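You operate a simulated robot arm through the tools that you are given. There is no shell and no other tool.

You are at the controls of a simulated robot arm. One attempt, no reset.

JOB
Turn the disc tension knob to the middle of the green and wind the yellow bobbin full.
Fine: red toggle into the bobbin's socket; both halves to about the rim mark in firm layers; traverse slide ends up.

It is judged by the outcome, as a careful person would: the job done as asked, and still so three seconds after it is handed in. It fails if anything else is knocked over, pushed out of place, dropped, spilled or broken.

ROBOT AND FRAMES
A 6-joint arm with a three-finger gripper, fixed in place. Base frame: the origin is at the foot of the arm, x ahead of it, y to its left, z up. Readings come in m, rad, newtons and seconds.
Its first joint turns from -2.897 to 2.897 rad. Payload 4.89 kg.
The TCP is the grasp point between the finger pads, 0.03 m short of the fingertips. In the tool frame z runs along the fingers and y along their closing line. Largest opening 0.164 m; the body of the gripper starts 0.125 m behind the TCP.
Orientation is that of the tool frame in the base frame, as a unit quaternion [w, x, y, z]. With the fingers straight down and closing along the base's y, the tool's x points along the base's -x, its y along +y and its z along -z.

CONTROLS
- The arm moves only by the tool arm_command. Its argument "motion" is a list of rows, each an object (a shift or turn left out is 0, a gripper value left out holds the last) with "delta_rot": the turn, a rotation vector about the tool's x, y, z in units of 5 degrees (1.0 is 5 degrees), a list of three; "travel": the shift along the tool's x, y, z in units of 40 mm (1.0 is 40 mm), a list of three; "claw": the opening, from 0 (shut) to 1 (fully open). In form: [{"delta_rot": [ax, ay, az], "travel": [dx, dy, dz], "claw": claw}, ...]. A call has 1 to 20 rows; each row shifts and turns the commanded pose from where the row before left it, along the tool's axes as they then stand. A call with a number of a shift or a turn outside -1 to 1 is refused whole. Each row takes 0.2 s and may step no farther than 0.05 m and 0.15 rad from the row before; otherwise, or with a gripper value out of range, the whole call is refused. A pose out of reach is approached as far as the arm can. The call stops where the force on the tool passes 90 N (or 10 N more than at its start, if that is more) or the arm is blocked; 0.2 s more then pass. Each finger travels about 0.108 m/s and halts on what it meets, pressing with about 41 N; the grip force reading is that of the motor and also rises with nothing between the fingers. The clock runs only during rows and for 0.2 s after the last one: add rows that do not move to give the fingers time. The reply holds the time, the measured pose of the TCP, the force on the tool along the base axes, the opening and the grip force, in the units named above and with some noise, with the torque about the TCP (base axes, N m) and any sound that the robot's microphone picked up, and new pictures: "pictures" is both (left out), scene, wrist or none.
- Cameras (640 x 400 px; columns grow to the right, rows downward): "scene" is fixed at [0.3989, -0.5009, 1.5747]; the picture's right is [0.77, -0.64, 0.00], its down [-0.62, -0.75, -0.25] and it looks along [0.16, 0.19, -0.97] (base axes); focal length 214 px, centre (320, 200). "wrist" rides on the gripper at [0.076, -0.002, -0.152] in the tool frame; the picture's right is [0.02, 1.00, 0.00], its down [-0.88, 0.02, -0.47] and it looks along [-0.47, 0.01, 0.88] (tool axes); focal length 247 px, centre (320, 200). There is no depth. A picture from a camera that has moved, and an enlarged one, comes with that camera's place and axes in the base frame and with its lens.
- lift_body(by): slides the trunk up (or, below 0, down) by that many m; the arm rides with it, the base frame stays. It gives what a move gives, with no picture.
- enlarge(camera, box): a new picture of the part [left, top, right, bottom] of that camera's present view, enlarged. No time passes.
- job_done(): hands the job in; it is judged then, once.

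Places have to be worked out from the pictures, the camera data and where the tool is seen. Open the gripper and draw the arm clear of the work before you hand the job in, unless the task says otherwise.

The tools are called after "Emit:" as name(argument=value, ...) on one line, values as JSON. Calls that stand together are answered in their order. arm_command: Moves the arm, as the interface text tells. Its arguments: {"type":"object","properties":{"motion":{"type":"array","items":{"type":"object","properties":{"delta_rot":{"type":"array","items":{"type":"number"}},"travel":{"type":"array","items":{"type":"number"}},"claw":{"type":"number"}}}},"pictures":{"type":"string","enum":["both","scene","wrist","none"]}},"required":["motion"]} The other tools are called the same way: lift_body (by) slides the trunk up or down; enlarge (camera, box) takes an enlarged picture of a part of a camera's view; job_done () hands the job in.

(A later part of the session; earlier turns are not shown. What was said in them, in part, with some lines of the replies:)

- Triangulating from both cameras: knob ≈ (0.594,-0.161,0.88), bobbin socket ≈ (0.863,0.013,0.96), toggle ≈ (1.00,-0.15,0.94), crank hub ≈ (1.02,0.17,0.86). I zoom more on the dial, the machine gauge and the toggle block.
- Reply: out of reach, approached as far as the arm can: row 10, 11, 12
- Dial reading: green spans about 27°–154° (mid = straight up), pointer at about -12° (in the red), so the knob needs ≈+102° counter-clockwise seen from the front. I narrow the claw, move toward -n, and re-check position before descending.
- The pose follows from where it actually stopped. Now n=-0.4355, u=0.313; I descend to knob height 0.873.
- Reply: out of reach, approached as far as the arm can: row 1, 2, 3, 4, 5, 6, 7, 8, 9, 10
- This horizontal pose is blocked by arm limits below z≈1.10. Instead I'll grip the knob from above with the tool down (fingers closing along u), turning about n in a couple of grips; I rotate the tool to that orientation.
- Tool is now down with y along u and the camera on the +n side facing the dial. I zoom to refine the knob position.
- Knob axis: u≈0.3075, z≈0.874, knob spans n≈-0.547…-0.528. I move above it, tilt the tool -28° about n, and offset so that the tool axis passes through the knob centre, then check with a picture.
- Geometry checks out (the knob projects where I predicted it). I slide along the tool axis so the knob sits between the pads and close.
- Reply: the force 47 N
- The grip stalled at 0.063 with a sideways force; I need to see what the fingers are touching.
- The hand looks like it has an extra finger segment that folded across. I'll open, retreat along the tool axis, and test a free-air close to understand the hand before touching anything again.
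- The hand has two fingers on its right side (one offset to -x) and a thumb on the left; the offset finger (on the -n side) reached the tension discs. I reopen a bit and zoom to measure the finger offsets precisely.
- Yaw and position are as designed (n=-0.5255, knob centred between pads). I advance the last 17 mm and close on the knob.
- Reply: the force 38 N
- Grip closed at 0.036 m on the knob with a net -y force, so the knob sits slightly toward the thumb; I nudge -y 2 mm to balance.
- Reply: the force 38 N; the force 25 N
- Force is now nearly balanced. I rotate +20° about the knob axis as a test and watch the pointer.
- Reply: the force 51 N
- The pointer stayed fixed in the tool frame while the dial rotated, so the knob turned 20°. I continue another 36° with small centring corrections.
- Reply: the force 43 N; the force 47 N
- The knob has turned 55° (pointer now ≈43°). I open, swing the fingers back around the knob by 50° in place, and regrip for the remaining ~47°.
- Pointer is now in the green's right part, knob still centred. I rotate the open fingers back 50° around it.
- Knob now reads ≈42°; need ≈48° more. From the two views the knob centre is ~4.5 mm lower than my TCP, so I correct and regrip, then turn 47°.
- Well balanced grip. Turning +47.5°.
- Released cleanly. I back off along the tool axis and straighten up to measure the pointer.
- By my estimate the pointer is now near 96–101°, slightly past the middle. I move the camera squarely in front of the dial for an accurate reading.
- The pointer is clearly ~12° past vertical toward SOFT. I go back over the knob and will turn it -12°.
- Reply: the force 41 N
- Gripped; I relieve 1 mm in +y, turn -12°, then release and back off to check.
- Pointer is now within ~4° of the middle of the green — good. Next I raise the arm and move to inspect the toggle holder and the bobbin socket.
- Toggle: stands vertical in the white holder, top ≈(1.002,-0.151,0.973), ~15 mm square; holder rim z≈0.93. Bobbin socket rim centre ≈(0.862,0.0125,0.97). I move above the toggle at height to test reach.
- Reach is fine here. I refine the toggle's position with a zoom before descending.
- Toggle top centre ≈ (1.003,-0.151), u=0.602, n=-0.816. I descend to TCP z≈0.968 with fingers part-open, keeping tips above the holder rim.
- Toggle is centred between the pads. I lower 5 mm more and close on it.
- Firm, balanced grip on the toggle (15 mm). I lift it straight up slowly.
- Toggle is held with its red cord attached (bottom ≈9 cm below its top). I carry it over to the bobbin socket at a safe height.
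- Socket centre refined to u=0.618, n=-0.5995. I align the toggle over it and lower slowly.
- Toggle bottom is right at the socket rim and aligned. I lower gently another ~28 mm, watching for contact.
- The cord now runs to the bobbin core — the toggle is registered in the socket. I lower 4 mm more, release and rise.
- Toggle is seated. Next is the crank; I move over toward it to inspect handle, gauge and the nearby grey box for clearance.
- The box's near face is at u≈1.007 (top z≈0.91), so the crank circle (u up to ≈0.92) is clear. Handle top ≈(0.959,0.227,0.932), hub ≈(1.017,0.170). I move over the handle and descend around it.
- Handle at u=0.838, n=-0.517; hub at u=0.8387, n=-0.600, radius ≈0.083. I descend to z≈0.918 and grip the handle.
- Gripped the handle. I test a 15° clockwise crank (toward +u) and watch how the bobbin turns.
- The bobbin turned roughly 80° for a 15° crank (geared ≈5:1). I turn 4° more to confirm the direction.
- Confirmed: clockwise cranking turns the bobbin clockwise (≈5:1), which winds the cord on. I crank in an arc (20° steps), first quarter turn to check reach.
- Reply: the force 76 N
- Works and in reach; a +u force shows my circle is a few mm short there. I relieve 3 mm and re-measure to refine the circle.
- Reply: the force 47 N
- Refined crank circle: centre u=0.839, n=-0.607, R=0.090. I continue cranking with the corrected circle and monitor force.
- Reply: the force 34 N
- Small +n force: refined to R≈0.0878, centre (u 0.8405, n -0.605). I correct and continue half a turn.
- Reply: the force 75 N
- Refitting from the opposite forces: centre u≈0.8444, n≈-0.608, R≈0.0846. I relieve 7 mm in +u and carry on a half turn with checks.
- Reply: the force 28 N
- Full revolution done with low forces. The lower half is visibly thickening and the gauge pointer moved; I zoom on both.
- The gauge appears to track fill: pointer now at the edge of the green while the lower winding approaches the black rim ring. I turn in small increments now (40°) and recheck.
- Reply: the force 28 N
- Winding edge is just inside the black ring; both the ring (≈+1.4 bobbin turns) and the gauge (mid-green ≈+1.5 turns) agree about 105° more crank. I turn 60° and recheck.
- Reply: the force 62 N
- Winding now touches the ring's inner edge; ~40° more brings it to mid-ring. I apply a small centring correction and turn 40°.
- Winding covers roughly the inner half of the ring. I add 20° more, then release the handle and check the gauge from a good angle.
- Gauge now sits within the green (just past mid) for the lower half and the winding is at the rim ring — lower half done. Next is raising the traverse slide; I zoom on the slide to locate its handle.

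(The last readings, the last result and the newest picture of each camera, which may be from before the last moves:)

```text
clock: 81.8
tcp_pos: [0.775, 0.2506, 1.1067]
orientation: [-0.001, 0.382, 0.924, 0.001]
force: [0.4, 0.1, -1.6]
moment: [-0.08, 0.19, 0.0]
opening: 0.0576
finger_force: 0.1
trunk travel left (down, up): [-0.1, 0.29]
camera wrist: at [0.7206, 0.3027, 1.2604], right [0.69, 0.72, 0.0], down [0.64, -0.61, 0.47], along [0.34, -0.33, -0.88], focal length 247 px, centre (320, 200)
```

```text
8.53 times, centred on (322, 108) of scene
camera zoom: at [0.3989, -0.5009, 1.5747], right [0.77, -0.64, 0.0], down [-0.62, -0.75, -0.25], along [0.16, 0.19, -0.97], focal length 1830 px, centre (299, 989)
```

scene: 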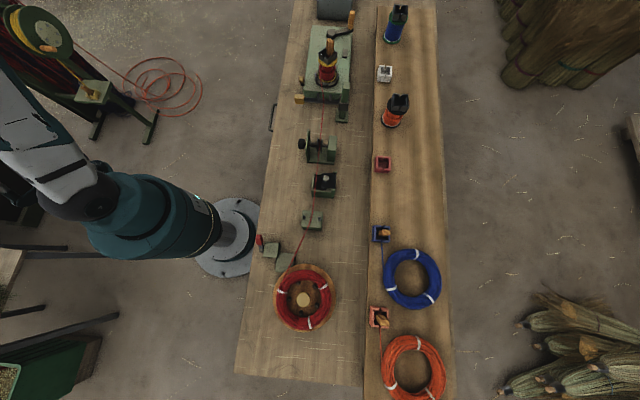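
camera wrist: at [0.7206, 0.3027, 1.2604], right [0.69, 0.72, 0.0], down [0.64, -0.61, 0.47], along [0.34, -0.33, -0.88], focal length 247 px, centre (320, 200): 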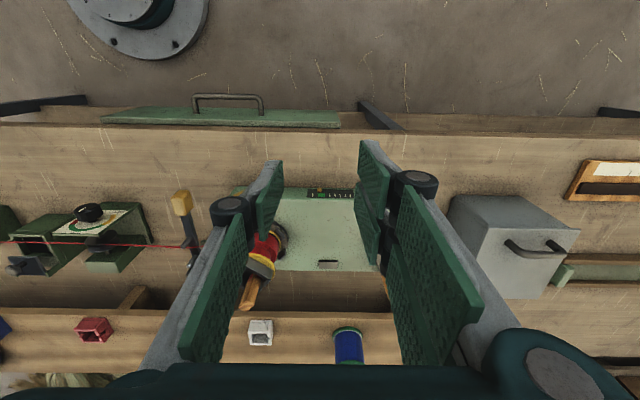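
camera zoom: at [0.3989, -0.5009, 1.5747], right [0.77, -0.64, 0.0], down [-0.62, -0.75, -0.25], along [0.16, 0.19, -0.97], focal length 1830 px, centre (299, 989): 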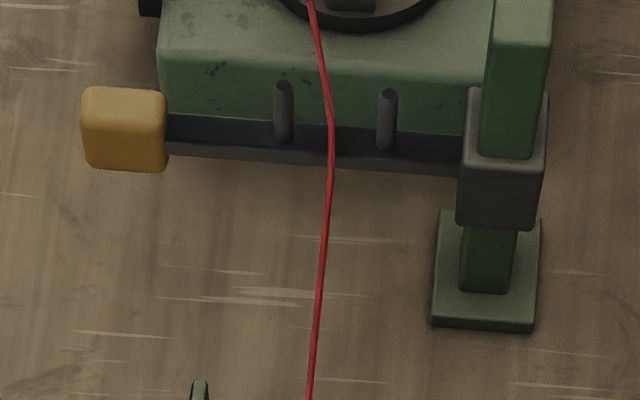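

Traverse handle block centre ≈(0.705,-0.012,0.888) (u=0.490, n=-0.507); the post rises to z≈0.97 so the slide can go up. I move above the handle and look.

Emit:
arm_command(motion=[{"travel": [-0.486, -0.84, 0], "claw": 0.45}, {"travel": [-0.486, -0.84, 0]}, {"travel": [-0.486, -0.84, 0]}, {"travel": [-0.486, -0.84, 0]}, {"travel": [-0.486, -0.84, 0]}, {"travel": [-0.486, -0.84, 0]}, {"travel": [-0.486, -0.84, 0]}, {"travel": [0, 0, 0.9]}, {"travel": [0, 0, 0.9]}], pictures="both")

Emit:
enlarge(camera="wrist", box=[230, 110, 430, 270])

```text
clock: 83.8
tcp_pos: [0.7041, -0.0076, 1.0355]
orientation: [-0.001, 0.383, 0.924, 0.0]
force: [-1.5, -0.4, 2.1]
moment: [0.01, -0.26, -0.01]
opening: 0.0734
finger_force: 0.1
trunk travel left (down, up): [-0.1, 0.29]
camera wrist: at [0.6486, 0.0435, 1.1889], right [0.69, 0.72, 0.0], down [0.64, -0.61, 0.47], along [0.34, -0.33, -0.88], focal length 247 px, centre (320, 200)
```

scene: 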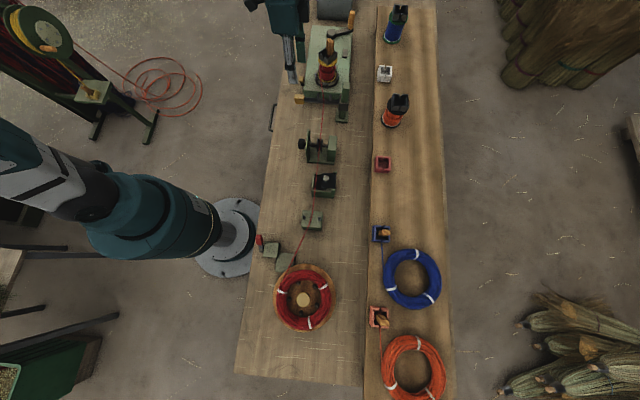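
wrist: 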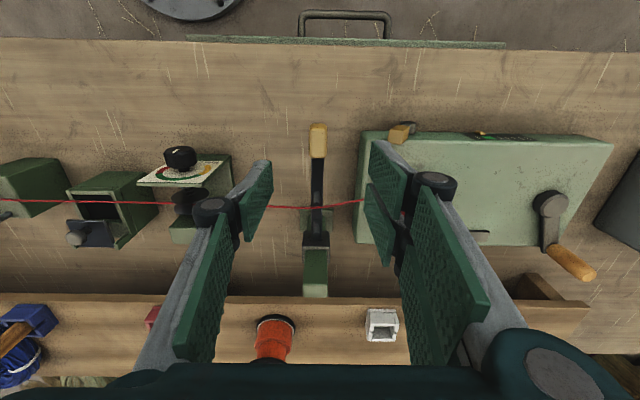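

```text
2.50 times, centred on (330, 190) of wrist
camera zoom: at [0.6486, 0.0435, 1.1889], right [0.69, 0.72, 0.0], down [0.64, -0.61, 0.47], along [0.34, -0.33, -0.88], focal length 617 px, centre (295, 225)
```

zoom: 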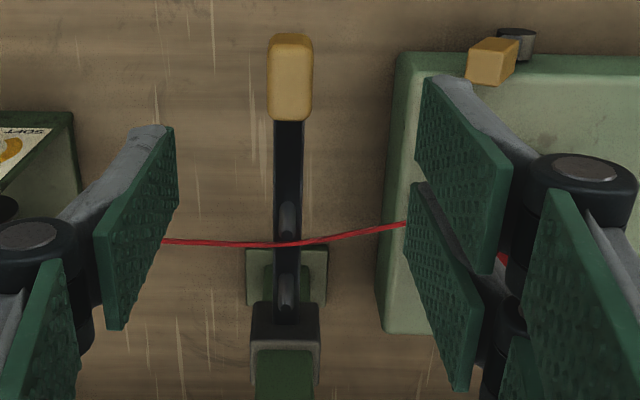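

Block is 22 mm wide in u, top z≈0.905. I narrow the claw, correct the offset and descend so tips stay above the machine deck, then grip.

Emit:
arm_command(motion=[{"travel": [-0.1, -0.11, 0.5], "claw": 0.3}, {"travel": [0, 0, 0.8]}, {"travel": [0, 0, 0.8]}, {"travel": [0, 0, 0.8]}, {"travel": [0, 0, 0.47]}, {}], pictures="wrist")

Emit:
enlarge(camera="wrist", box=[230, 110, 430, 270])

```text
clock: 85.2
tcp_pos: [0.705, -0.0164, 0.8994]
orientation: [0.0, 0.383, 0.924, 0.001]
force: [0.8, -0.9, 0.1]
moment: [-0.03, -0.02, -0.01]
opening: 0.0492
finger_force: 0.0
trunk travel left (down, up): [-0.1, 0.29]
camera wrist: at [0.649, 0.0353, 1.0534], right [0.69, 0.72, 0.0], down [0.64, -0.61, 0.47], along [0.34, -0.33, -0.88], focal length 247 px, centre (320, 200)
```

wrist: 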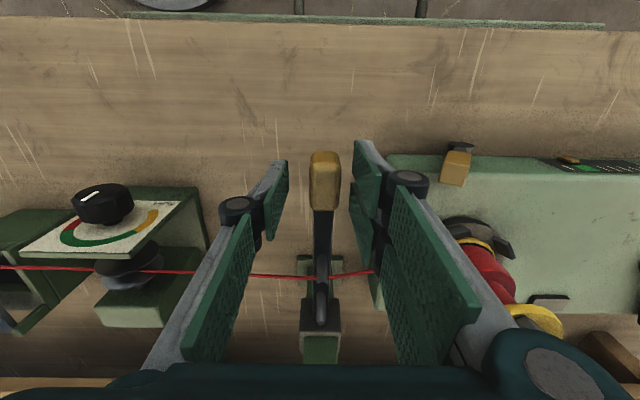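

```text
2.50 times, centred on (330, 190) of wrist
camera zoom: at [0.649, 0.0353, 1.0534], right [0.69, 0.72, 0.0], down [0.64, -0.61, 0.47], along [0.34, -0.33, -0.88], focal length 617 px, centre (295, 225)
```

zoom: 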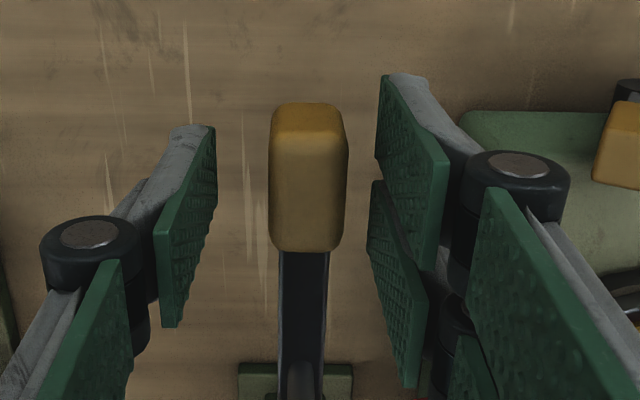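

Nicely straddled. I shift +2 mm, close on the block, then lift in small steps while watching force.

Emit:
arm_command(motion=[{"travel": [0, 0.06, 0]}, {"claw": 0.0}, {}, {}], pictures="none")

Emit:
arm_command(motion=[{"travel": [0, 0, -0.1]}, {"travel": [0, 0, -0.1]}, {"travel": [0, 0, -0.1]}, {}], pictures="wrist")

```text
clock: 86.2
tcp_pos: [0.7071, -0.015, 0.8987]
orientation: [0.0, 0.382, 0.924, 0.001]
force: [11.7, 11.6, 0.1]
moment: [0.34, -0.37, -0.07]
opening: 0.0214
finger_force: 45.5
trunk travel left (down, up): [-0.1, 0.29]
```

```text
clock: 87.2
tcp_pos: [0.7076, -0.0141, 0.912]
orientation: [0.0, 0.383, 0.924, 0.0]
force: [25.8, -2.0, -1.2]
moment: [-0.19, -0.84, -0.1]
opening: 0.0217
finger_force: 45.0
trunk travel left (down, up): [-0.1, 0.29]
camera wrist: at [0.6515, 0.0378, 1.0652], right [0.69, 0.72, 0.0], down [0.64, -0.61, 0.47], along [0.34, -0.33, -0.88], focal length 247 px, centre (320, 200)
```

wrist: 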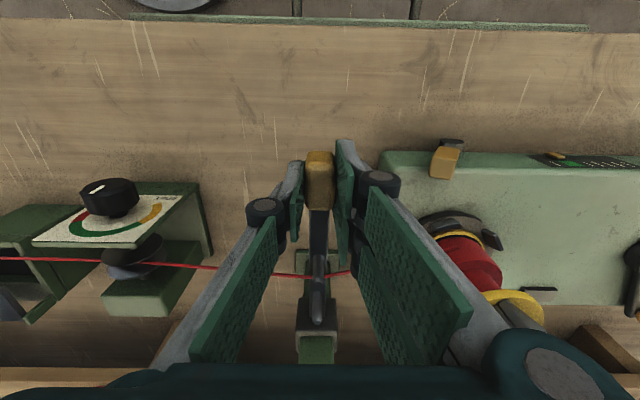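

The slide rises with the gripper, little resistance. I continue up in 4 mm steps watching for the stop.

Emit:
arm_command(motion=[{"travel": [0, 0, -0.1]}, {"travel": [0, 0, -0.1]}, {"travel": [0, 0, -0.1]}, {"travel": [0, 0, -0.1]}], pictures="scene")

Emit:
enlarge(camera="scene", box=[285, 50, 365, 130])

```text
clock: 88.2
tcp_pos: [0.7052, -0.0135, 0.9274]
orientation: [-0.001, 0.383, 0.924, 0.002]
force: [42.9, 0.3, -0.8]
moment: [-0.27, -1.43, -0.13]
opening: 0.0215
finger_force: 44.7
trunk travel left (down, up): [-0.1, 0.29]
```

scene: 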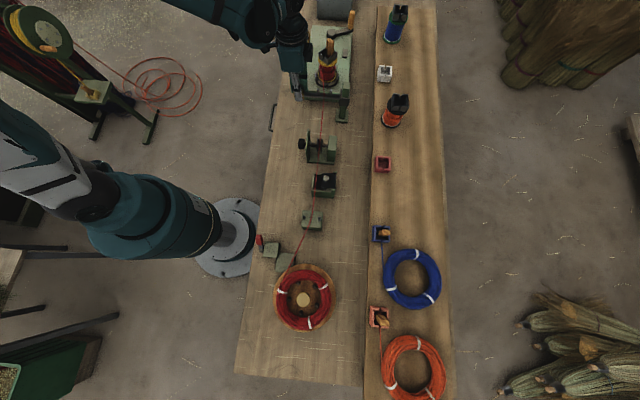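

```text
5.00 times, centred on (325, 90) of scene
camera zoom: at [0.3989, -0.5009, 1.5747], right [0.77, -0.64, 0.0], down [-0.62, -0.75, -0.25], along [0.16, 0.19, -0.97], focal length 1072 px, centre (295, 750)
```

zoom: 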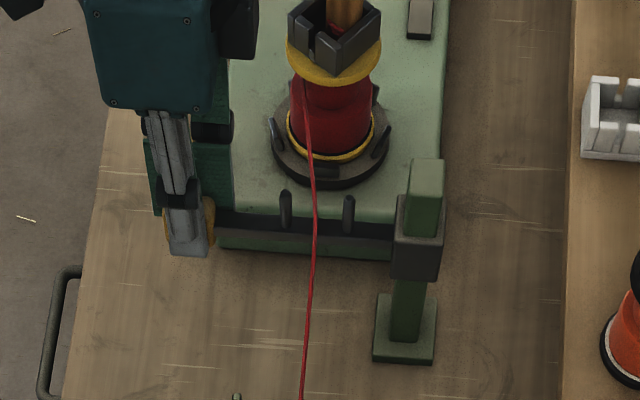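

The cord now runs to the upper half. No vertical stop felt yet; I continue up gently to find the end position.

Emit:
arm_command(motion=[{"travel": [-0.05, 0.03, -0.1]}, {"travel": [0, 0, -0.1]}, {"travel": [0, 0, -0.1]}], pictures="scene")

Emit:
enlarge(camera="scene", box=[285, 50, 365, 130])

```text
clock: 89.0
tcp_pos: [0.7063, -0.0138, 0.9387]
orientation: [-0.002, 0.382, 0.924, 0.001]
force: [-6.3, 11.1, -28.4]
moment: [0.34, 0.23, -0.03]
opening: 0.0218
finger_force: 45.1
trunk travel left (down, up): [-0.1, 0.29]
```

scene: 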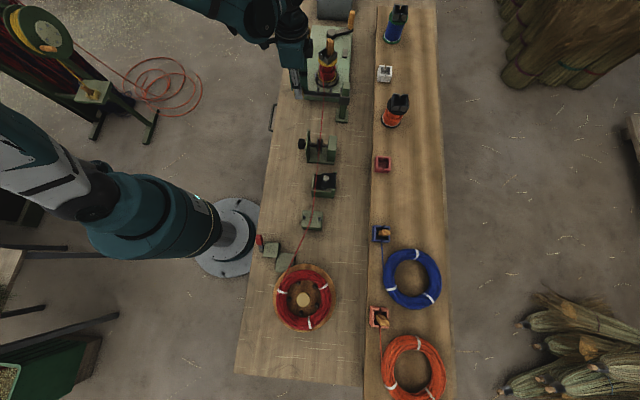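

```text
5.00 times, centred on (325, 90) of scene
camera zoom: at [0.3989, -0.5009, 1.5747], right [0.77, -0.64, 0.0], down [-0.62, -0.75, -0.25], along [0.16, 0.19, -0.97], focal length 1072 px, centre (295, 750)
```

zoom: 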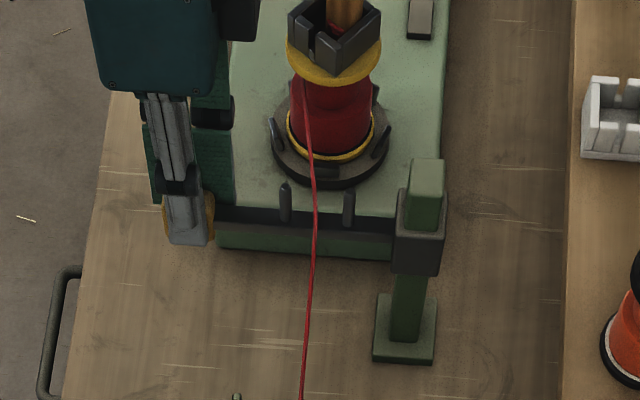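

A downward reaction of 28 N indicates the top stop. I release the handle and check the slide stays up.

Emit:
arm_command(motion=[{"travel": [0, 0, 0.02]}, {"claw": 0.3}, {}, {}, {"travel": [0, 0, -0.6]}, {"travel": [0, 0, -0.8]}, {"travel": [0, 0, -0.8]}, {"travel": [0, 0, -0.8]}, {"travel": [0, 0, -0.8]}], pictures="both")

Emit:
enlarge(camera="scene", box=[285, 50, 365, 130])

Emit:
enlarge(camera="wrist", box=[280, 90, 640, 290])

```text
clock: 91.0
tcp_pos: [0.706, -0.0155, 1.0917]
orientation: [-0.001, 0.382, 0.924, 0.0]
force: [0.9, -0.5, 0.1]
moment: [0.02, 0.09, -0.02]
opening: 0.0491
finger_force: 0.0
trunk travel left (down, up): [-0.1, 0.29]
camera wrist: at [0.6516, 0.0365, 1.2459], right [0.69, 0.72, 0.0], down [0.64, -0.61, 0.47], along [0.34, -0.33, -0.88], focal length 247 px, centre (320, 200)
```

scene: 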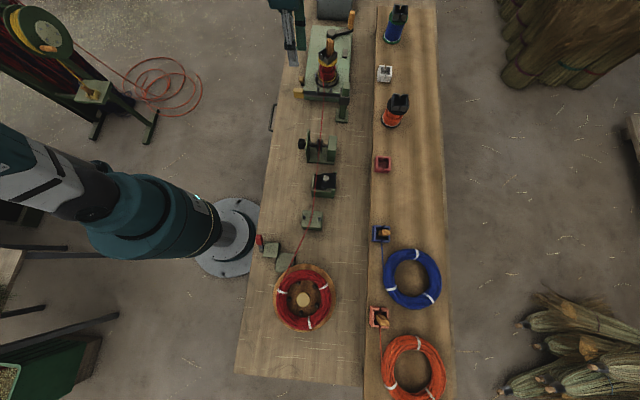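
wrist: 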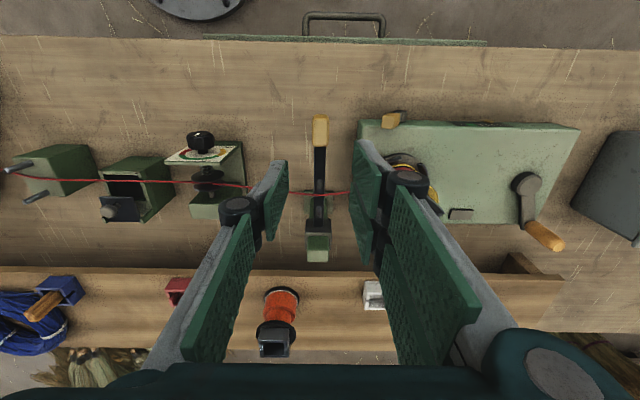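

```text
5.00 times, centred on (325, 90) of scene
camera zoom: at [0.3989, -0.5009, 1.5747], right [0.77, -0.64, 0.0], down [-0.62, -0.75, -0.25], along [0.16, 0.19, -0.97], focal length 1072 px, centre (295, 750)
```

zoom: 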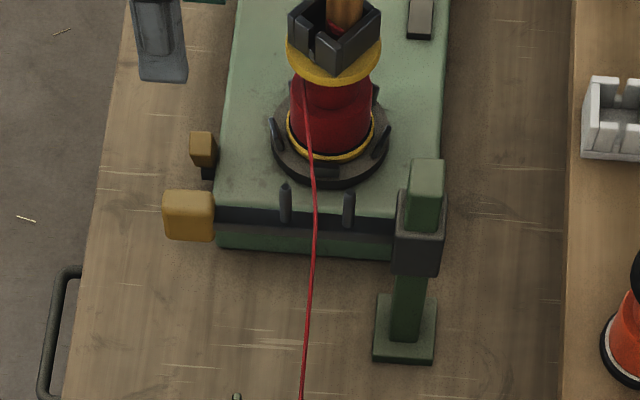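

```text
1.78 times, centred on (460, 190) of wrist
camera zoom: at [0.6516, 0.0365, 1.2459], right [0.69, 0.72, 0.0], down [0.64, -0.61, 0.47], along [0.34, -0.33, -0.88], focal length 439 px, centre (71, 218)
```

zoom: 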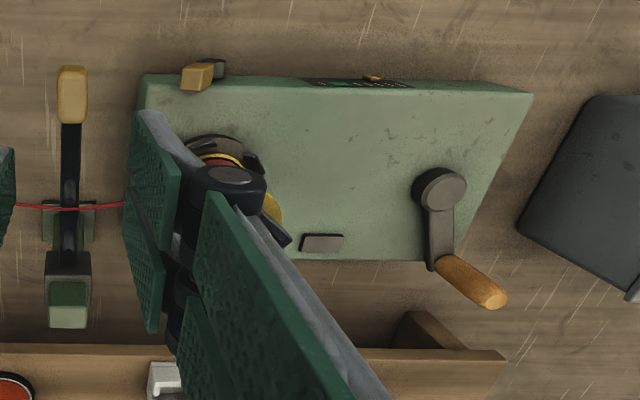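

Slide stays up, cord feeds the upper half, and the gauge pointer jumped back for this half. I return to the crank handle (now at θ≈156°, u≈0.874, n≈-0.689).

Emit:
arm_command(motion=[{"travel": [0, 0, -0.8], "claw": 0.35}, {"travel": [-0.4066, 0.877, 0]}, {"travel": [-0.4066, 0.877, 0]}, {"travel": [-0.4066, 0.877, 0]}, {"travel": [-0.4066, 0.877, 0]}, {"travel": [-0.4066, 0.877, 0]}, {"travel": [-0.4066, 0.877, 0]}, {"travel": [-0.4066, 0.877, 0]}, {"travel": [-0.4066, 0.877, 0]}, {"travel": [-0.4066, 0.877, 0]}, {"travel": [-0.4066, 0.877, 0]}, {"travel": [-0.4066, 0.877, 0]}, {"travel": [0, 0, 0.9]}, {"travel": [0, 0, 0.9]}, {"travel": [0, 0, 0.8]}, {}], pictures="wrist")

Emit:
enlarge(camera="wrist", box=[230, 90, 430, 250])

```text
clock: 94.4
tcp_pos: [1.1062, 0.1302, 1.0147]
orientation: [-0.001, 0.383, 0.924, 0.002]
force: [0.7, 0.0, -0.4]
moment: [-0.02, -0.01, 0.0]
opening: 0.0575
finger_force: 0.1
trunk travel left (down, up): [-0.1, 0.29]
camera wrist: at [1.0512, 0.1826, 1.1685], right [0.69, 0.72, 0.0], down [0.64, -0.61, 0.47], along [0.34, -0.33, -0.88], focal length 247 px, centre (320, 200)
```

wrist: 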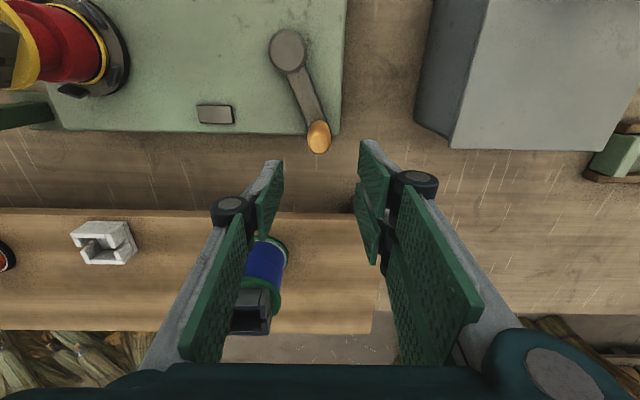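

```text
2.50 times, centred on (330, 170) of wrist
camera zoom: at [1.0512, 0.1826, 1.1685], right [0.69, 0.72, 0.0], down [0.64, -0.61, 0.47], along [0.34, -0.33, -0.88], focal length 617 px, centre (295, 275)
```

zoom: 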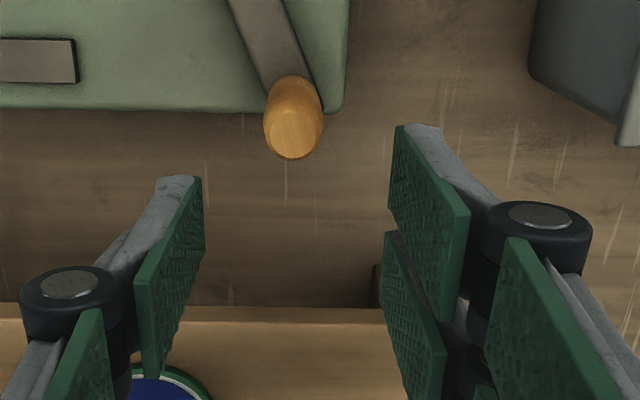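

Handle located at u=0.8725, n=-0.680. I align, descend and grip it.

Emit:
arm_command(motion=[{"travel": [0.24, -0.04, 0]}, {"travel": [0, 0, 0.8]}, {"travel": [0, 0, 0.8]}, {"travel": [0, 0, 0.8]}, {"travel": [0, 0, 0.09]}, {}, {"claw": 0.0}, {}, {}], pictures="wrist")

Emit:
enlarge(camera="wrist", box=[230, 90, 430, 250])

```text
clock: 96.4
tcp_pos: [1.0998, 0.1354, 0.9191]
orientation: [-0.001, 0.382, 0.924, 0.0]
force: [2.1, -1.3, -5.1]
moment: [-0.23, -0.3, -0.02]
opening: 0.0226
finger_force: 45.2
trunk travel left (down, up): [-0.1, 0.29]
camera wrist: at [1.0436, 0.1869, 1.074], right [0.69, 0.72, 0.0], down [0.64, -0.61, 0.47], along [0.34, -0.33, -0.88], focal length 247 px, centre (320, 200)
```

wrist: 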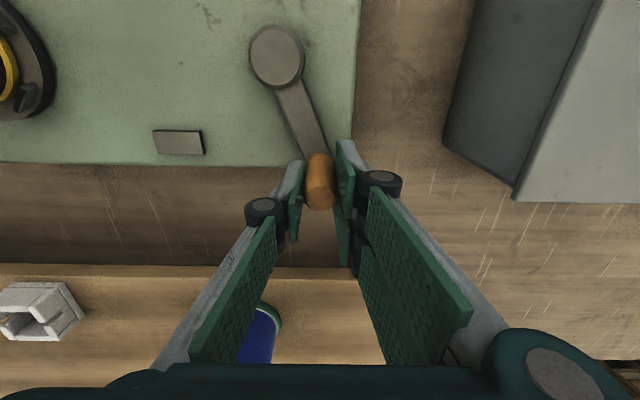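

```text
2.50 times, centred on (330, 170) of wrist
camera zoom: at [1.0436, 0.1869, 1.074], right [0.69, 0.72, 0.0], down [0.64, -0.61, 0.47], along [0.34, -0.33, -0.88], focal length 617 px, centre (295, 275)
```

zoom: 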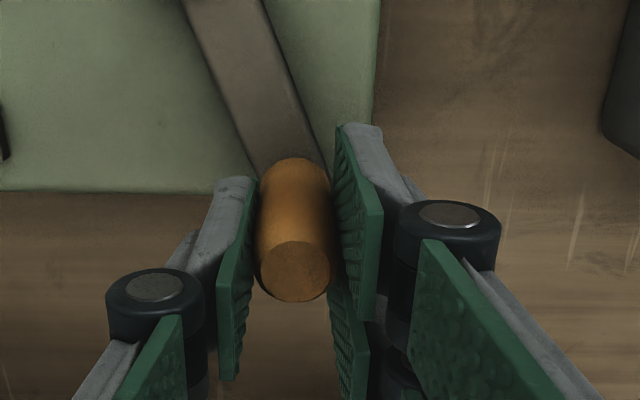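

Gripped well-centred. Now wind the upper half; first 60° with a force check.

Emit:
arm_command(motion=[{"travel": [-0.1669, -0.7233, 0]}, {"travel": [0.0904, -0.7368, 0]}, {"travel": [0.3371, -0.6613, 0]}], pictures="none")

Emit:
arm_command(motion=[{"travel": [0.5429, -0.5064, 0]}, {"travel": [0.6832, -0.2901, 0]}], pictures="scene")

Emit:
enlarge(camera="scene", box=[305, 45, 350, 95])

```text
clock: 97.2
tcp_pos: [1.03, 0.0827, 0.9197]
orientation: [-0.001, 0.382, 0.924, 0.001]
force: [1.5, -11.7, -9.5]
moment: [-0.77, -0.2, 0.05]
opening: 0.0227
finger_force: 44.8
trunk travel left (down, up): [-0.1, 0.29]
```

```text
clock: 97.8
tcp_pos: [0.9731, 0.0974, 0.9218]
orientation: [0.0, 0.382, 0.924, 0.002]
force: [-4.8, -3.8, 1.2]
moment: [-0.51, 0.1, 0.03]
opening: 0.0227
finger_force: 44.9
trunk travel left (down, up): [-0.1, 0.29]
```

scene: 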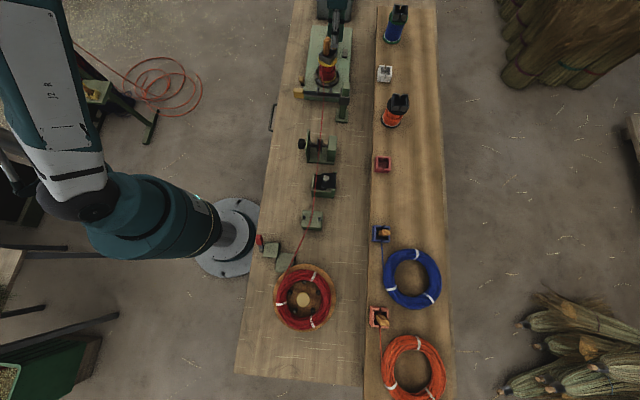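

```text
8.00 times, centred on (328, 70) of scene
camera zoom: at [0.3989, -0.5009, 1.5747], right [0.77, -0.64, 0.0], down [-0.62, -0.75, -0.25], along [0.16, 0.19, -0.97], focal length 1716 px, centre (260, 1240)
```

zoom: 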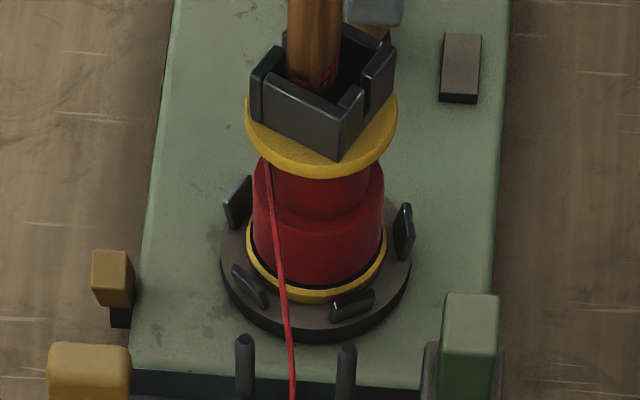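

Forces are near zero and the upper half is building. I continue 140°.

Emit:
arm_command(motion=[{"travel": [0.7415, -0.0387, 0]}, {"travel": [0.7099, 0.217, 0]}, {"travel": [0.5929, 0.4467, 0]}, {"travel": [0.4042, 0.6227, 0]}, {"travel": [0.1669, 0.7233, 0]}], pictures="wrist")

Emit:
enlarge(camera="wrist", box=[150, 115, 290, 155])

```text
clock: 99.0
tcp_pos: [0.9545, 0.2266, 0.9196]
orientation: [-0.001, 0.383, 0.924, 0.001]
force: [19.4, -20.2, 7.9]
moment: [0.15, 0.06, -0.02]
opening: 0.0221
finger_force: 44.7
trunk travel left (down, up): [-0.1, 0.29]
camera wrist: at [0.8997, 0.2778, 1.0732], right [0.69, 0.72, 0.0], down [0.64, -0.61, 0.47], along [0.34, -0.33, -0.88], focal length 247 px, centre (320, 200)
```

wrist: 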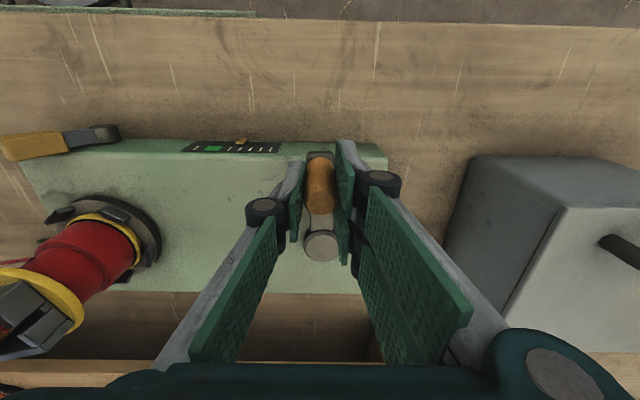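

```text
4.57 times, centred on (220, 135) of wrist
camera zoom: at [0.8997, 0.2778, 1.0732], right [0.69, 0.72, 0.0], down [0.64, -0.61, 0.47], along [0.34, -0.33, -0.88], focal length 1129 px, centre (777, 497)
```

zoom: 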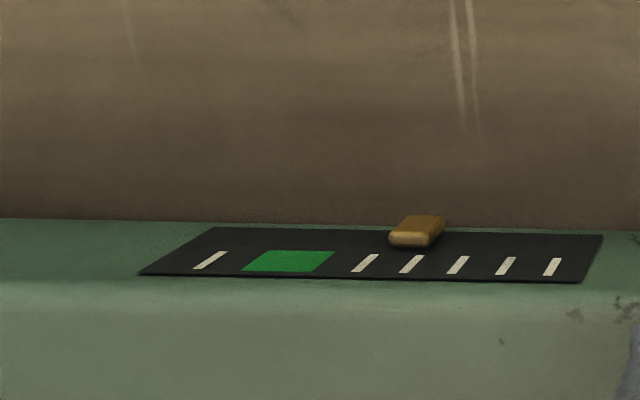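

Pointer is about a tick and a half from green; 200° done of roughly 470°. I continue 160°.

Emit:
arm_command(motion=[{"travel": [-0.13, 0.7368, 0]}, {"travel": [-0.3371, 0.6613, 0]}, {"travel": [-0.5429, 0.5064, 0]}, {"travel": [-0.6832, 0.2901, 0]}, {"travel": [-0.7415, 0.0387, 0]}], pictures="none")

Emit:
arm_command(motion=[{"travel": [-0.7099, -0.217, 0]}, {"travel": [-0.5929, -0.4467, 0]}, {"travel": [-0.4042, -0.6227, 0]}], pictures="scene")

Emit:
enlarge(camera="scene", box=[305, 45, 350, 95])

```text
clock: 100.2
tcp_pos: [1.0874, 0.2202, 0.92]
orientation: [-0.001, 0.383, 0.924, -0.001]
force: [-61.7, -44.3, -21.7]
moment: [-1.12, 1.37, 0.0]
opening: 0.022
finger_force: 45.7
trunk travel left (down, up): [-0.1, 0.29]
```

```text
clock: 101.0
tcp_pos: [1.0968, 0.1395, 0.9204]
orientation: [0.001, 0.383, 0.924, 0.002]
force: [-35.9, 18.3, 16.8]
moment: [0.45, 1.35, 0.02]
opening: 0.0222
finger_force: 45.1
trunk travel left (down, up): [-0.1, 0.29]
```

scene: 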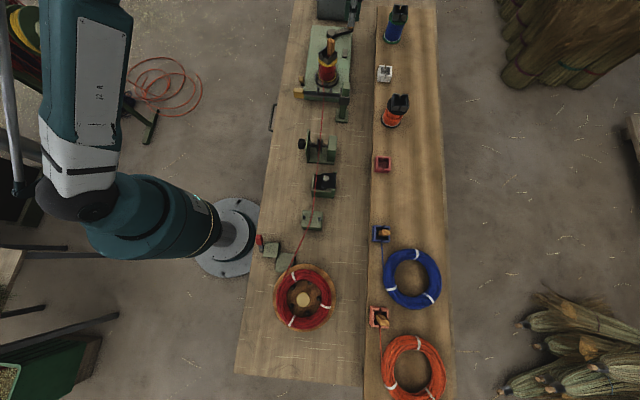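

```text
8.00 times, centred on (328, 70) of scene
camera zoom: at [0.3989, -0.5009, 1.5747], right [0.77, -0.64, 0.0], down [-0.62, -0.75, -0.25], along [0.16, 0.19, -0.97], focal length 1716 px, centre (260, 1240)
```

zoom: 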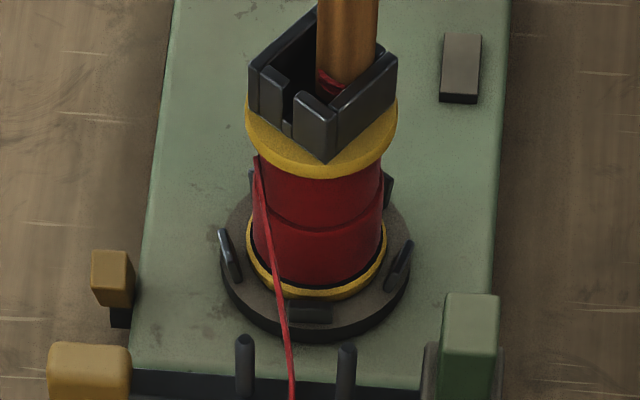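

Upper half is close to the lower's diameter (360° done). I correct centring and do 80° more, then release to read the gauge.

Emit:
arm_command(motion=[{"travel": [-0.11, -0.75, 0]}, {"travel": [0.0904, -0.7368, 0]}, {"travel": [0.3371, -0.6613, 0]}, {"travel": [0.5429, -0.5064, 0]}, {}], pictures="scene")

Emit:
enlarge(camera="scene", box=[305, 45, 350, 95])

```text
clock: 102.2
tcp_pos: [0.9964, 0.0866, 0.9192]
orientation: [0.0, 0.383, 0.924, 0.001]
force: [2.9, 12.7, 9.8]
moment: [0.54, -0.2, -0.02]
opening: 0.0224
finger_force: 44.8
trunk travel left (down, up): [-0.1, 0.29]
```

scene: 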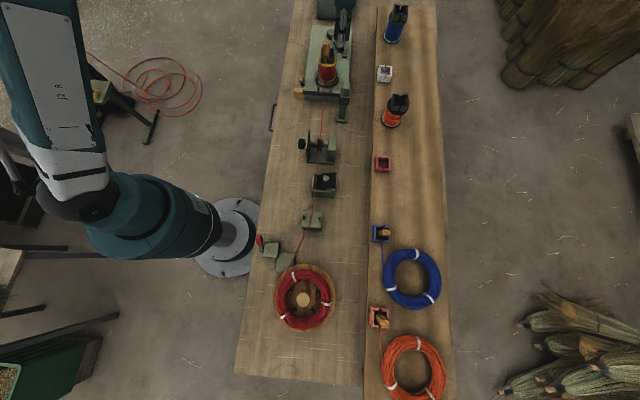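

```text
8.00 times, centred on (328, 70) of scene
camera zoom: at [0.3989, -0.5009, 1.5747], right [0.77, -0.64, 0.0], down [-0.62, -0.75, -0.25], along [0.16, 0.19, -0.97], focal length 1716 px, centre (260, 1240)
```

zoom: 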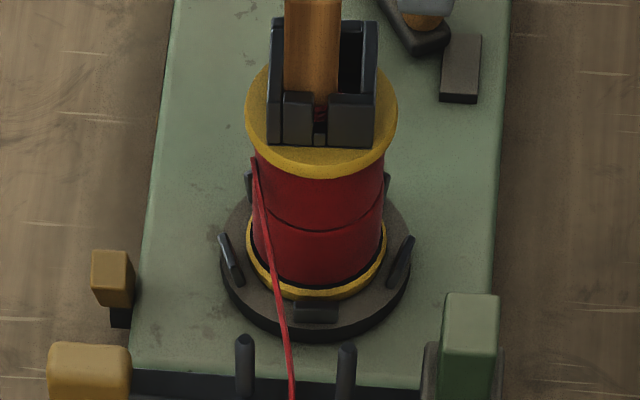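

Upper and lower halves look nearly flush. I release the handle, rise and read the gauge.

Emit:
arm_command(motion=[{"claw": 0.35}, {}, {}, {"travel": [0, 0, -0.8]}, {"travel": [0, 0, -0.8]}, {"travel": [0, 0, -0.8]}, {"travel": [0, 0, -0.8]}, {"travel": [0, 0, -0.8]}, {"travel": [0, 0, -0.8]}, {"travel": [0.95, -0.14, 0]}, {"travel": [0.95, -0.14, 0]}, {"travel": [0.95, -0.14, 0]}, {"travel": [0.95, -0.14, 0]}, {"travel": [0.95, -0.14, 0]}, {"travel": [0.95, -0.14, 0]}, {"travel": [0.95, -0.14, 0]}], pictures="both")

Emit:
enlarge(camera="wrist", box=[280, 145, 370, 205])

Emit:
enlarge(camera="wrist", box=[220, 180, 320, 320])

```text
clock: 105.6
tcp_pos: [0.7869, 0.248, 1.109]
orientation: [-0.001, 0.384, 0.923, 0.0]
force: [0.9, -0.4, -1.3]
moment: [0.14, 0.25, 0.01]
opening: 0.0574
finger_force: 0.1
trunk travel left (down, up): [-0.1, 0.29]
camera wrist: at [0.7327, 0.299, 1.2634], right [0.69, 0.72, 0.0], down [0.64, -0.61, 0.47], along [0.34, -0.33, -0.88], focal length 247 px, centre (320, 200)
```

scene: 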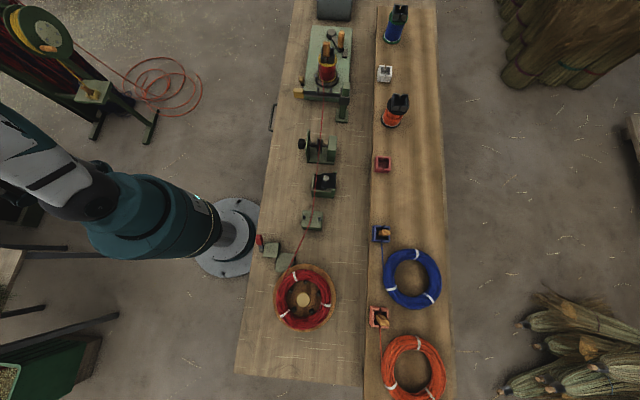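
wrist: 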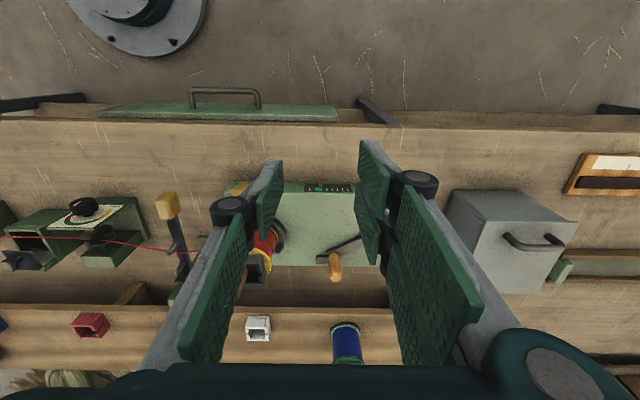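

```text
6.67 times, centred on (325, 175) of wrist
camera zoom: at [0.7327, 0.299, 1.2634], right [0.69, 0.72, 0.0], down [0.64, -0.61, 0.47], along [0.34, -0.33, -0.88], focal length 1646 px, centre (287, 367)
```

zoom: 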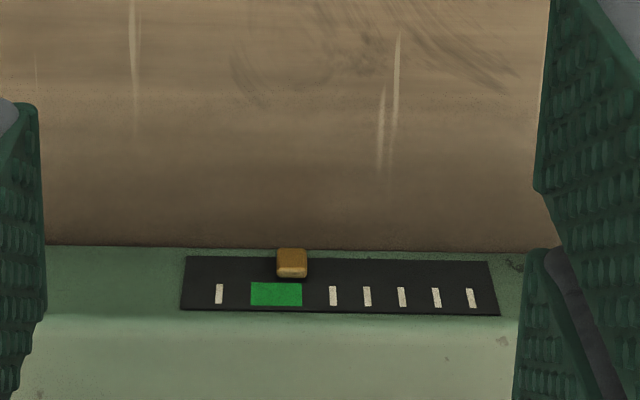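

```text
2.86 times, centred on (270, 250) of wrist
camera zoom: at [0.7327, 0.299, 1.2634], right [0.69, 0.72, 0.0], down [0.64, -0.61, 0.47], along [0.34, -0.33, -0.88], focal length 706 px, centre (463, 57)
```

zoom: 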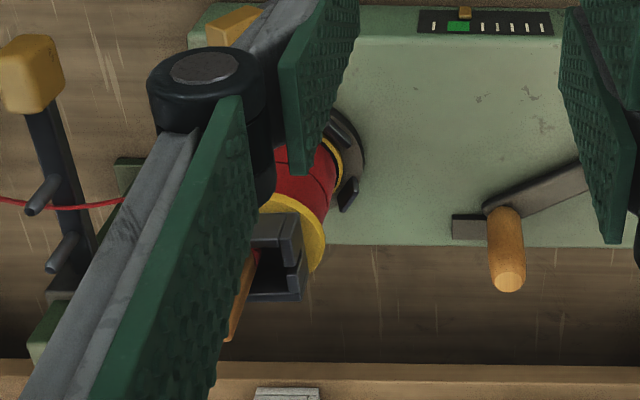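

Gauge pointer is in the green for the upper half too, slightly short of its middle; ~60° more crank centres it. I go back to the handle.

Emit:
arm_command(motion=[{"travel": [-0.95, 0.14, 0]}, {"travel": [-0.95, 0.14, 0]}, {"travel": [-0.95, 0.14, 0]}, {"travel": [-0.95, 0.14, 0]}, {"travel": [-0.95, 0.14, 0]}, {"travel": [-0.95, 0.14, 0]}, {"travel": [-1.0, 0.14, 0]}, {"travel": [0, 0, 0.8]}, {"travel": [0, 0, 0.8]}, {}], pictures="wrist")

Emit:
enlarge(camera="wrist", box=[230, 90, 430, 250])

```text
clock: 107.8
tcp_pos: [1.0036, 0.0879, 1.0461]
orientation: [0.0, 0.382, 0.924, 0.001]
force: [0.4, 0.7, 0.6]
moment: [0.01, 0.04, 0.01]
opening: 0.0574
finger_force: 0.0
trunk travel left (down, up): [-0.1, 0.29]
camera wrist: at [0.9483, 0.1391, 1.1995], right [0.69, 0.72, 0.0], down [0.64, -0.61, 0.47], along [0.34, -0.33, -0.88], focal length 247 px, centre (320, 200)
```

wrist: 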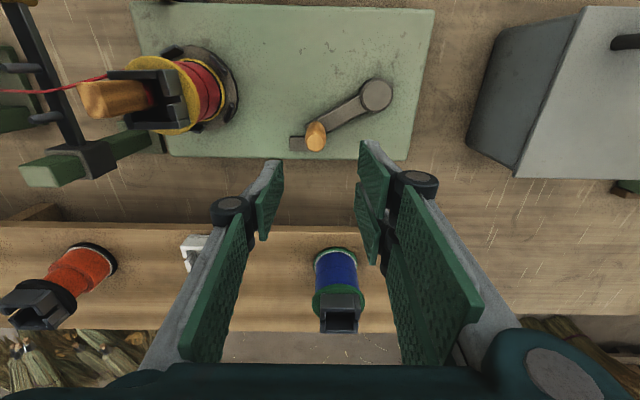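

```text
2.50 times, centred on (330, 170) of wrist
camera zoom: at [0.9483, 0.1391, 1.1995], right [0.69, 0.72, 0.0], down [0.64, -0.61, 0.47], along [0.34, -0.33, -0.88], focal length 617 px, centre (295, 275)
```

zoom: 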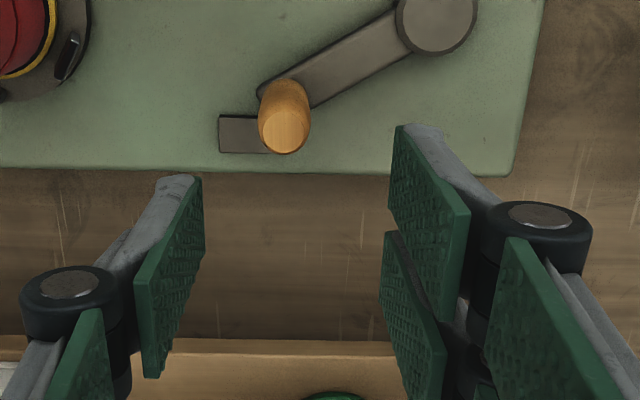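

Emit:
arm_command(motion=[{"travel": [0.06, -0.148, 0]}, {"travel": [0, 0, 0.8]}, {"travel": [0, 0, 0.8]}, {"travel": [0, 0, 0.8]}, {"travel": [0, 0, 0.8]}, {}, {"claw": 0.0}, {}, {}], pictures="none")

```text
clock: 109.8
tcp_pos: [0.9953, 0.0837, 0.9187]
orientation: [-0.001, 0.382, 0.924, 0.001]
force: [12.7, 36.1, -9.3]
moment: [1.3, -0.08, -0.35]
opening: 0.0232
finger_force: 44.7
trunk travel left (down, up): [-0.1, 0.29]
```

Gripped again. I turn the final 60°.

Emit:
arm_command(motion=[{"travel": [0.6832, -0.22, 0]}, {"travel": [0.7415, -0.0387, 0]}, {"travel": [0.7099, 0.217, 0]}, {}], pictures="none")

Emit:
arm_command(motion=[{"claw": 0.35}, {}, {}, {"travel": [0, 0, -0.8]}, {"travel": [0, 0, -0.8]}, {"travel": [0, 0, -0.8]}, {"travel": [0, 0, -0.8]}, {"travel": [0, 0, -0.8]}, {"travel": [0, 0, -0.8]}, {"travel": [0.95, -0.1, 0]}, {"travel": [0.95, -0.1, 0]}, {"travel": [0.95, -0.1, 0]}, {"travel": [0.95, -0.1, 0]}, {"travel": [0.95, -0.1, 0]}, {"travel": [0.5, 0, 0]}], pictures="both")

Emit:
enlarge(camera="wrist", box=[270, 145, 370, 215])

Emit:
enlarge(camera="scene", box=[295, 45, 355, 125])

```text
clock: 110.8
tcp_pos: [0.9374, 0.1408, 0.9172]
orientation: [0.001, 0.383, 0.924, 0.001]
force: [65.9, 22.5, 27.0]
moment: [0.52, -2.14, 0.01]
opening: 0.0227
finger_force: 45.4
trunk travel left (down, up): [-0.1, 0.29]
```

```text
clock: 114.0
tcp_pos: [0.7712, 0.2744, 1.111]
orientation: [-0.001, 0.382, 0.924, 0.001]
force: [1.2, 0.1, -0.5]
moment: [0.1, 0.11, -0.04]
opening: 0.0573
finger_force: 0.1
trunk travel left (down, up): [-0.1, 0.29]
camera wrist: at [0.7161, 0.3256, 1.2662], right [0.69, 0.72, 0.0], down [0.64, -0.61, 0.47], along [0.34, -0.33, -0.88], focal length 247 px, centre (320, 200)
```

scene: 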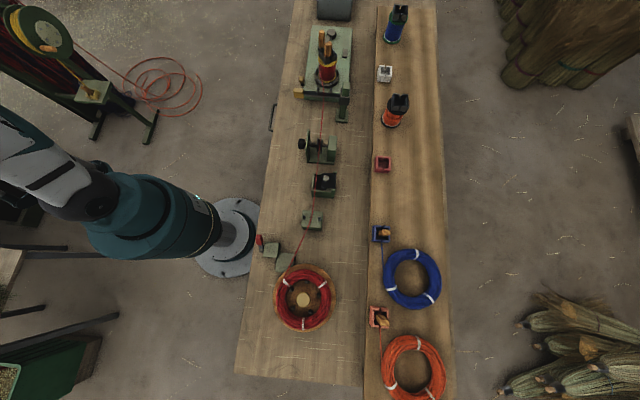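
wrist: 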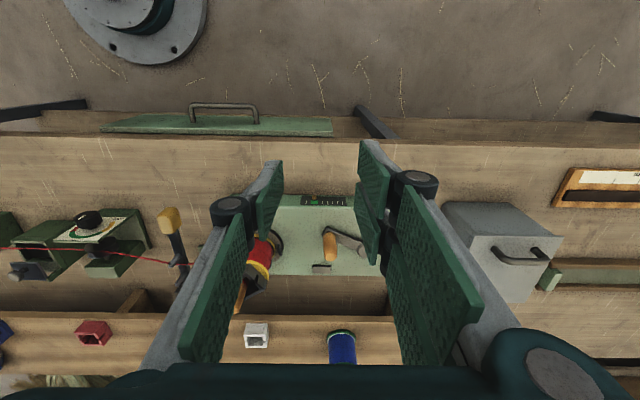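

```text
5.71 times, centred on (320, 180) of wrist
camera zoom: at [0.7161, 0.3256, 1.2662], right [0.69, 0.72, 0.0], down [0.64, -0.61, 0.47], along [0.34, -0.33, -0.88], focal length 1411 px, centre (320, 314)
```

zoom: 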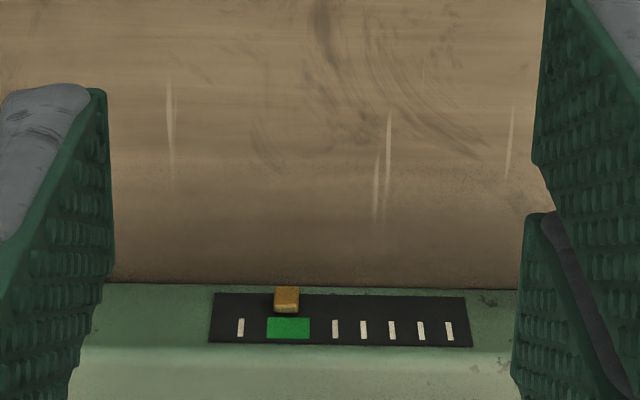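

```text
5.00 times, centred on (325, 85) of scene
camera zoom: at [0.3989, -0.5009, 1.5747], right [0.77, -0.64, 0.0], down [-0.62, -0.75, -0.25], along [0.16, 0.19, -0.97], focal length 1072 px, centre (295, 775)
```

zoom: 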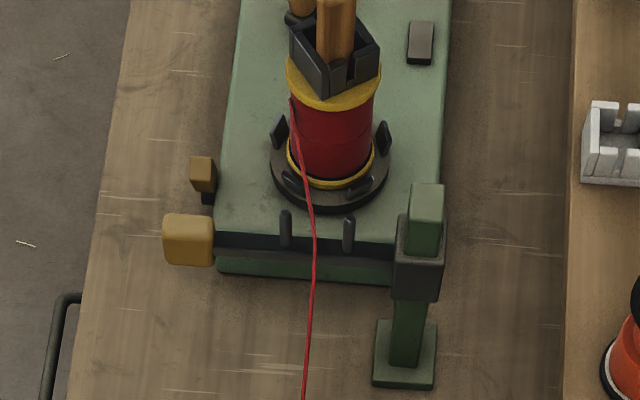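

Gauge pointer is centred in the green, both halves flush and the slide is up. A last check of the dial, toggle and bobbin before retreating.

Emit:
enlarge(camera="wrist", box=[50, 195, 150, 260])

Emit:
enlarge(camera="scene", box=[312, 35, 344, 92])

Emit:
enlarge(camera="scene", box=[250, 100, 410, 260])

```text
6.15 times, centred on (100, 228) of wrist
camera zoom: at [0.7161, 0.3256, 1.2662], right [0.69, 0.72, 0.0], down [0.64, -0.61, 0.47], along [0.34, -0.33, -0.88], focal length 1520 px, centre (1674, 31)
```

zoom: 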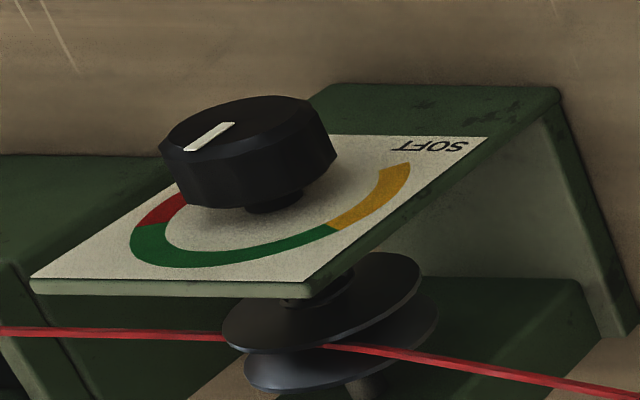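

```text
7.02 times, centred on (328, 64) of scene
camera zoom: at [0.3989, -0.5009, 1.5747], right [0.77, -0.64, 0.0], down [-0.62, -0.75, -0.25], along [0.16, 0.19, -0.97], focal length 1505 px, centre (264, 1158)
```

zoom: 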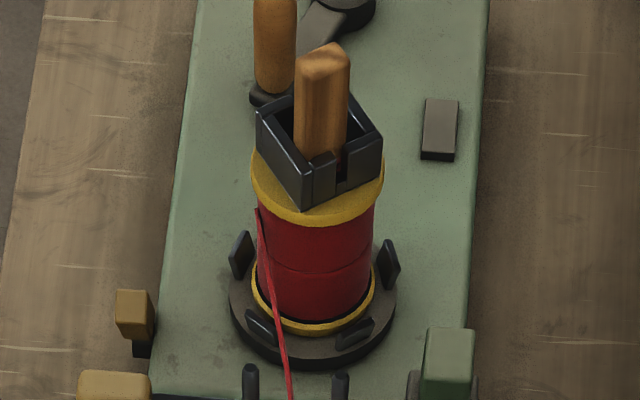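

```text
2.50 times, centred on (330, 180) of scene
camera zoom: at [0.3989, -0.5009, 1.5747], right [0.77, -0.64, 0.0], down [-0.62, -0.75, -0.25], along [0.16, 0.19, -0.97], focal length 536 px, centre (295, 250)
```

zoom: 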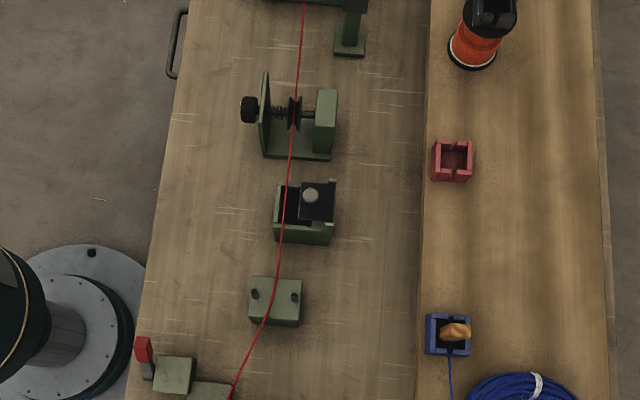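

The pointer is aligned with vertical (mid-green), toggle seated, both halves at the rim mark, slide up. I open the gripper and draw the arm clear.

Emit:
arm_command(motion=[{"travel": [0.5, 0, -0.8], "claw": 1.0}, {"travel": [0.5, 0, -0.8]}, {"travel": [0.5, 0, -0.8]}, {"travel": [0.5, 0, -0.8]}, {}, {}, {}], pictures="both")

Emit:
enlarge(camera="scene", box=[270, 0, 430, 130])

```text
clock: 115.6
tcp_pos: [0.7139, 0.3299, 1.2424]
orientation: [0.001, 0.383, 0.924, 0.001]
force: [-0.5, 0.2, 0.6]
moment: [-0.05, -0.02, -0.01]
opening: 0.1639
finger_force: 0.0
trunk travel left (down, up): [-0.1, 0.29]
camera wrist: at [0.6587, 0.382, 1.3955], right [0.69, 0.72, 0.0], down [0.64, -0.61, 0.47], along [0.34, -0.33, -0.88], focal length 247 px, centre (320, 200)
```

scene: 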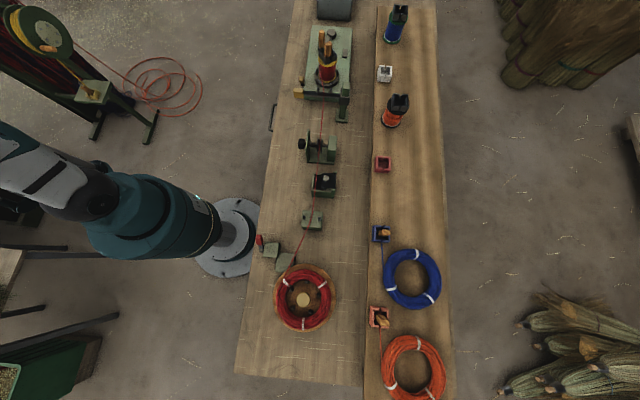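
wrist: 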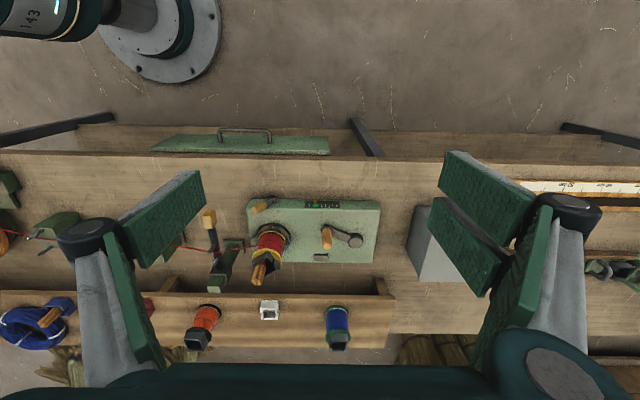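

```text
3.08 times, centred on (350, 65) of scene
camera zoom: at [0.3989, -0.5009, 1.5747], right [0.77, -0.64, 0.0], down [-0.62, -0.75, -0.25], along [0.16, 0.19, -0.97], focal length 660 px, centre (228, 615)
```

zoom: 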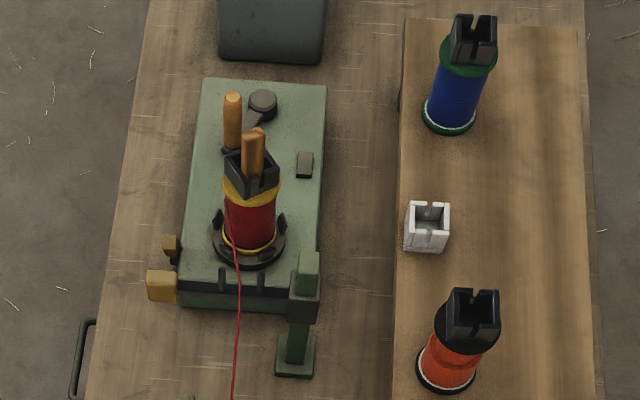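

Everything is in order: dial mid-green, toggle in the bobbin socket, both halves at the rim mark, slide up, the other items where they were, and the gripper open and clear. I hand the job in.

Emit:
job_done()

```text
The job is handed in.
```

I set the tension knob, wound the yellow bobbin and handed the job in; I haven't seen the judge's result.

- **Knob:** the pointer sits within about 4° of the middle of the green.
- **Toggle:** the red cord's toggle is seated in the bobbin's socket.
- **Winding:** the lower half is wound to the black ring on the flange, and the upper half is level with it. On the machine's gauge, the upper half reads mid-green. The lower half reads slightly past the middle, still inside the green.
- **Traverse slide:** it is at its top stop and stayed there after I let go.

On my first try at the knob, a finger pressed against the tension unit, probably the edge of the dial plate. I opened and backed off, and later pictures showed the dial, discs and cord in place. I saw nothing else moved or knocked over. The gripper is open and the arm is clear of the work.
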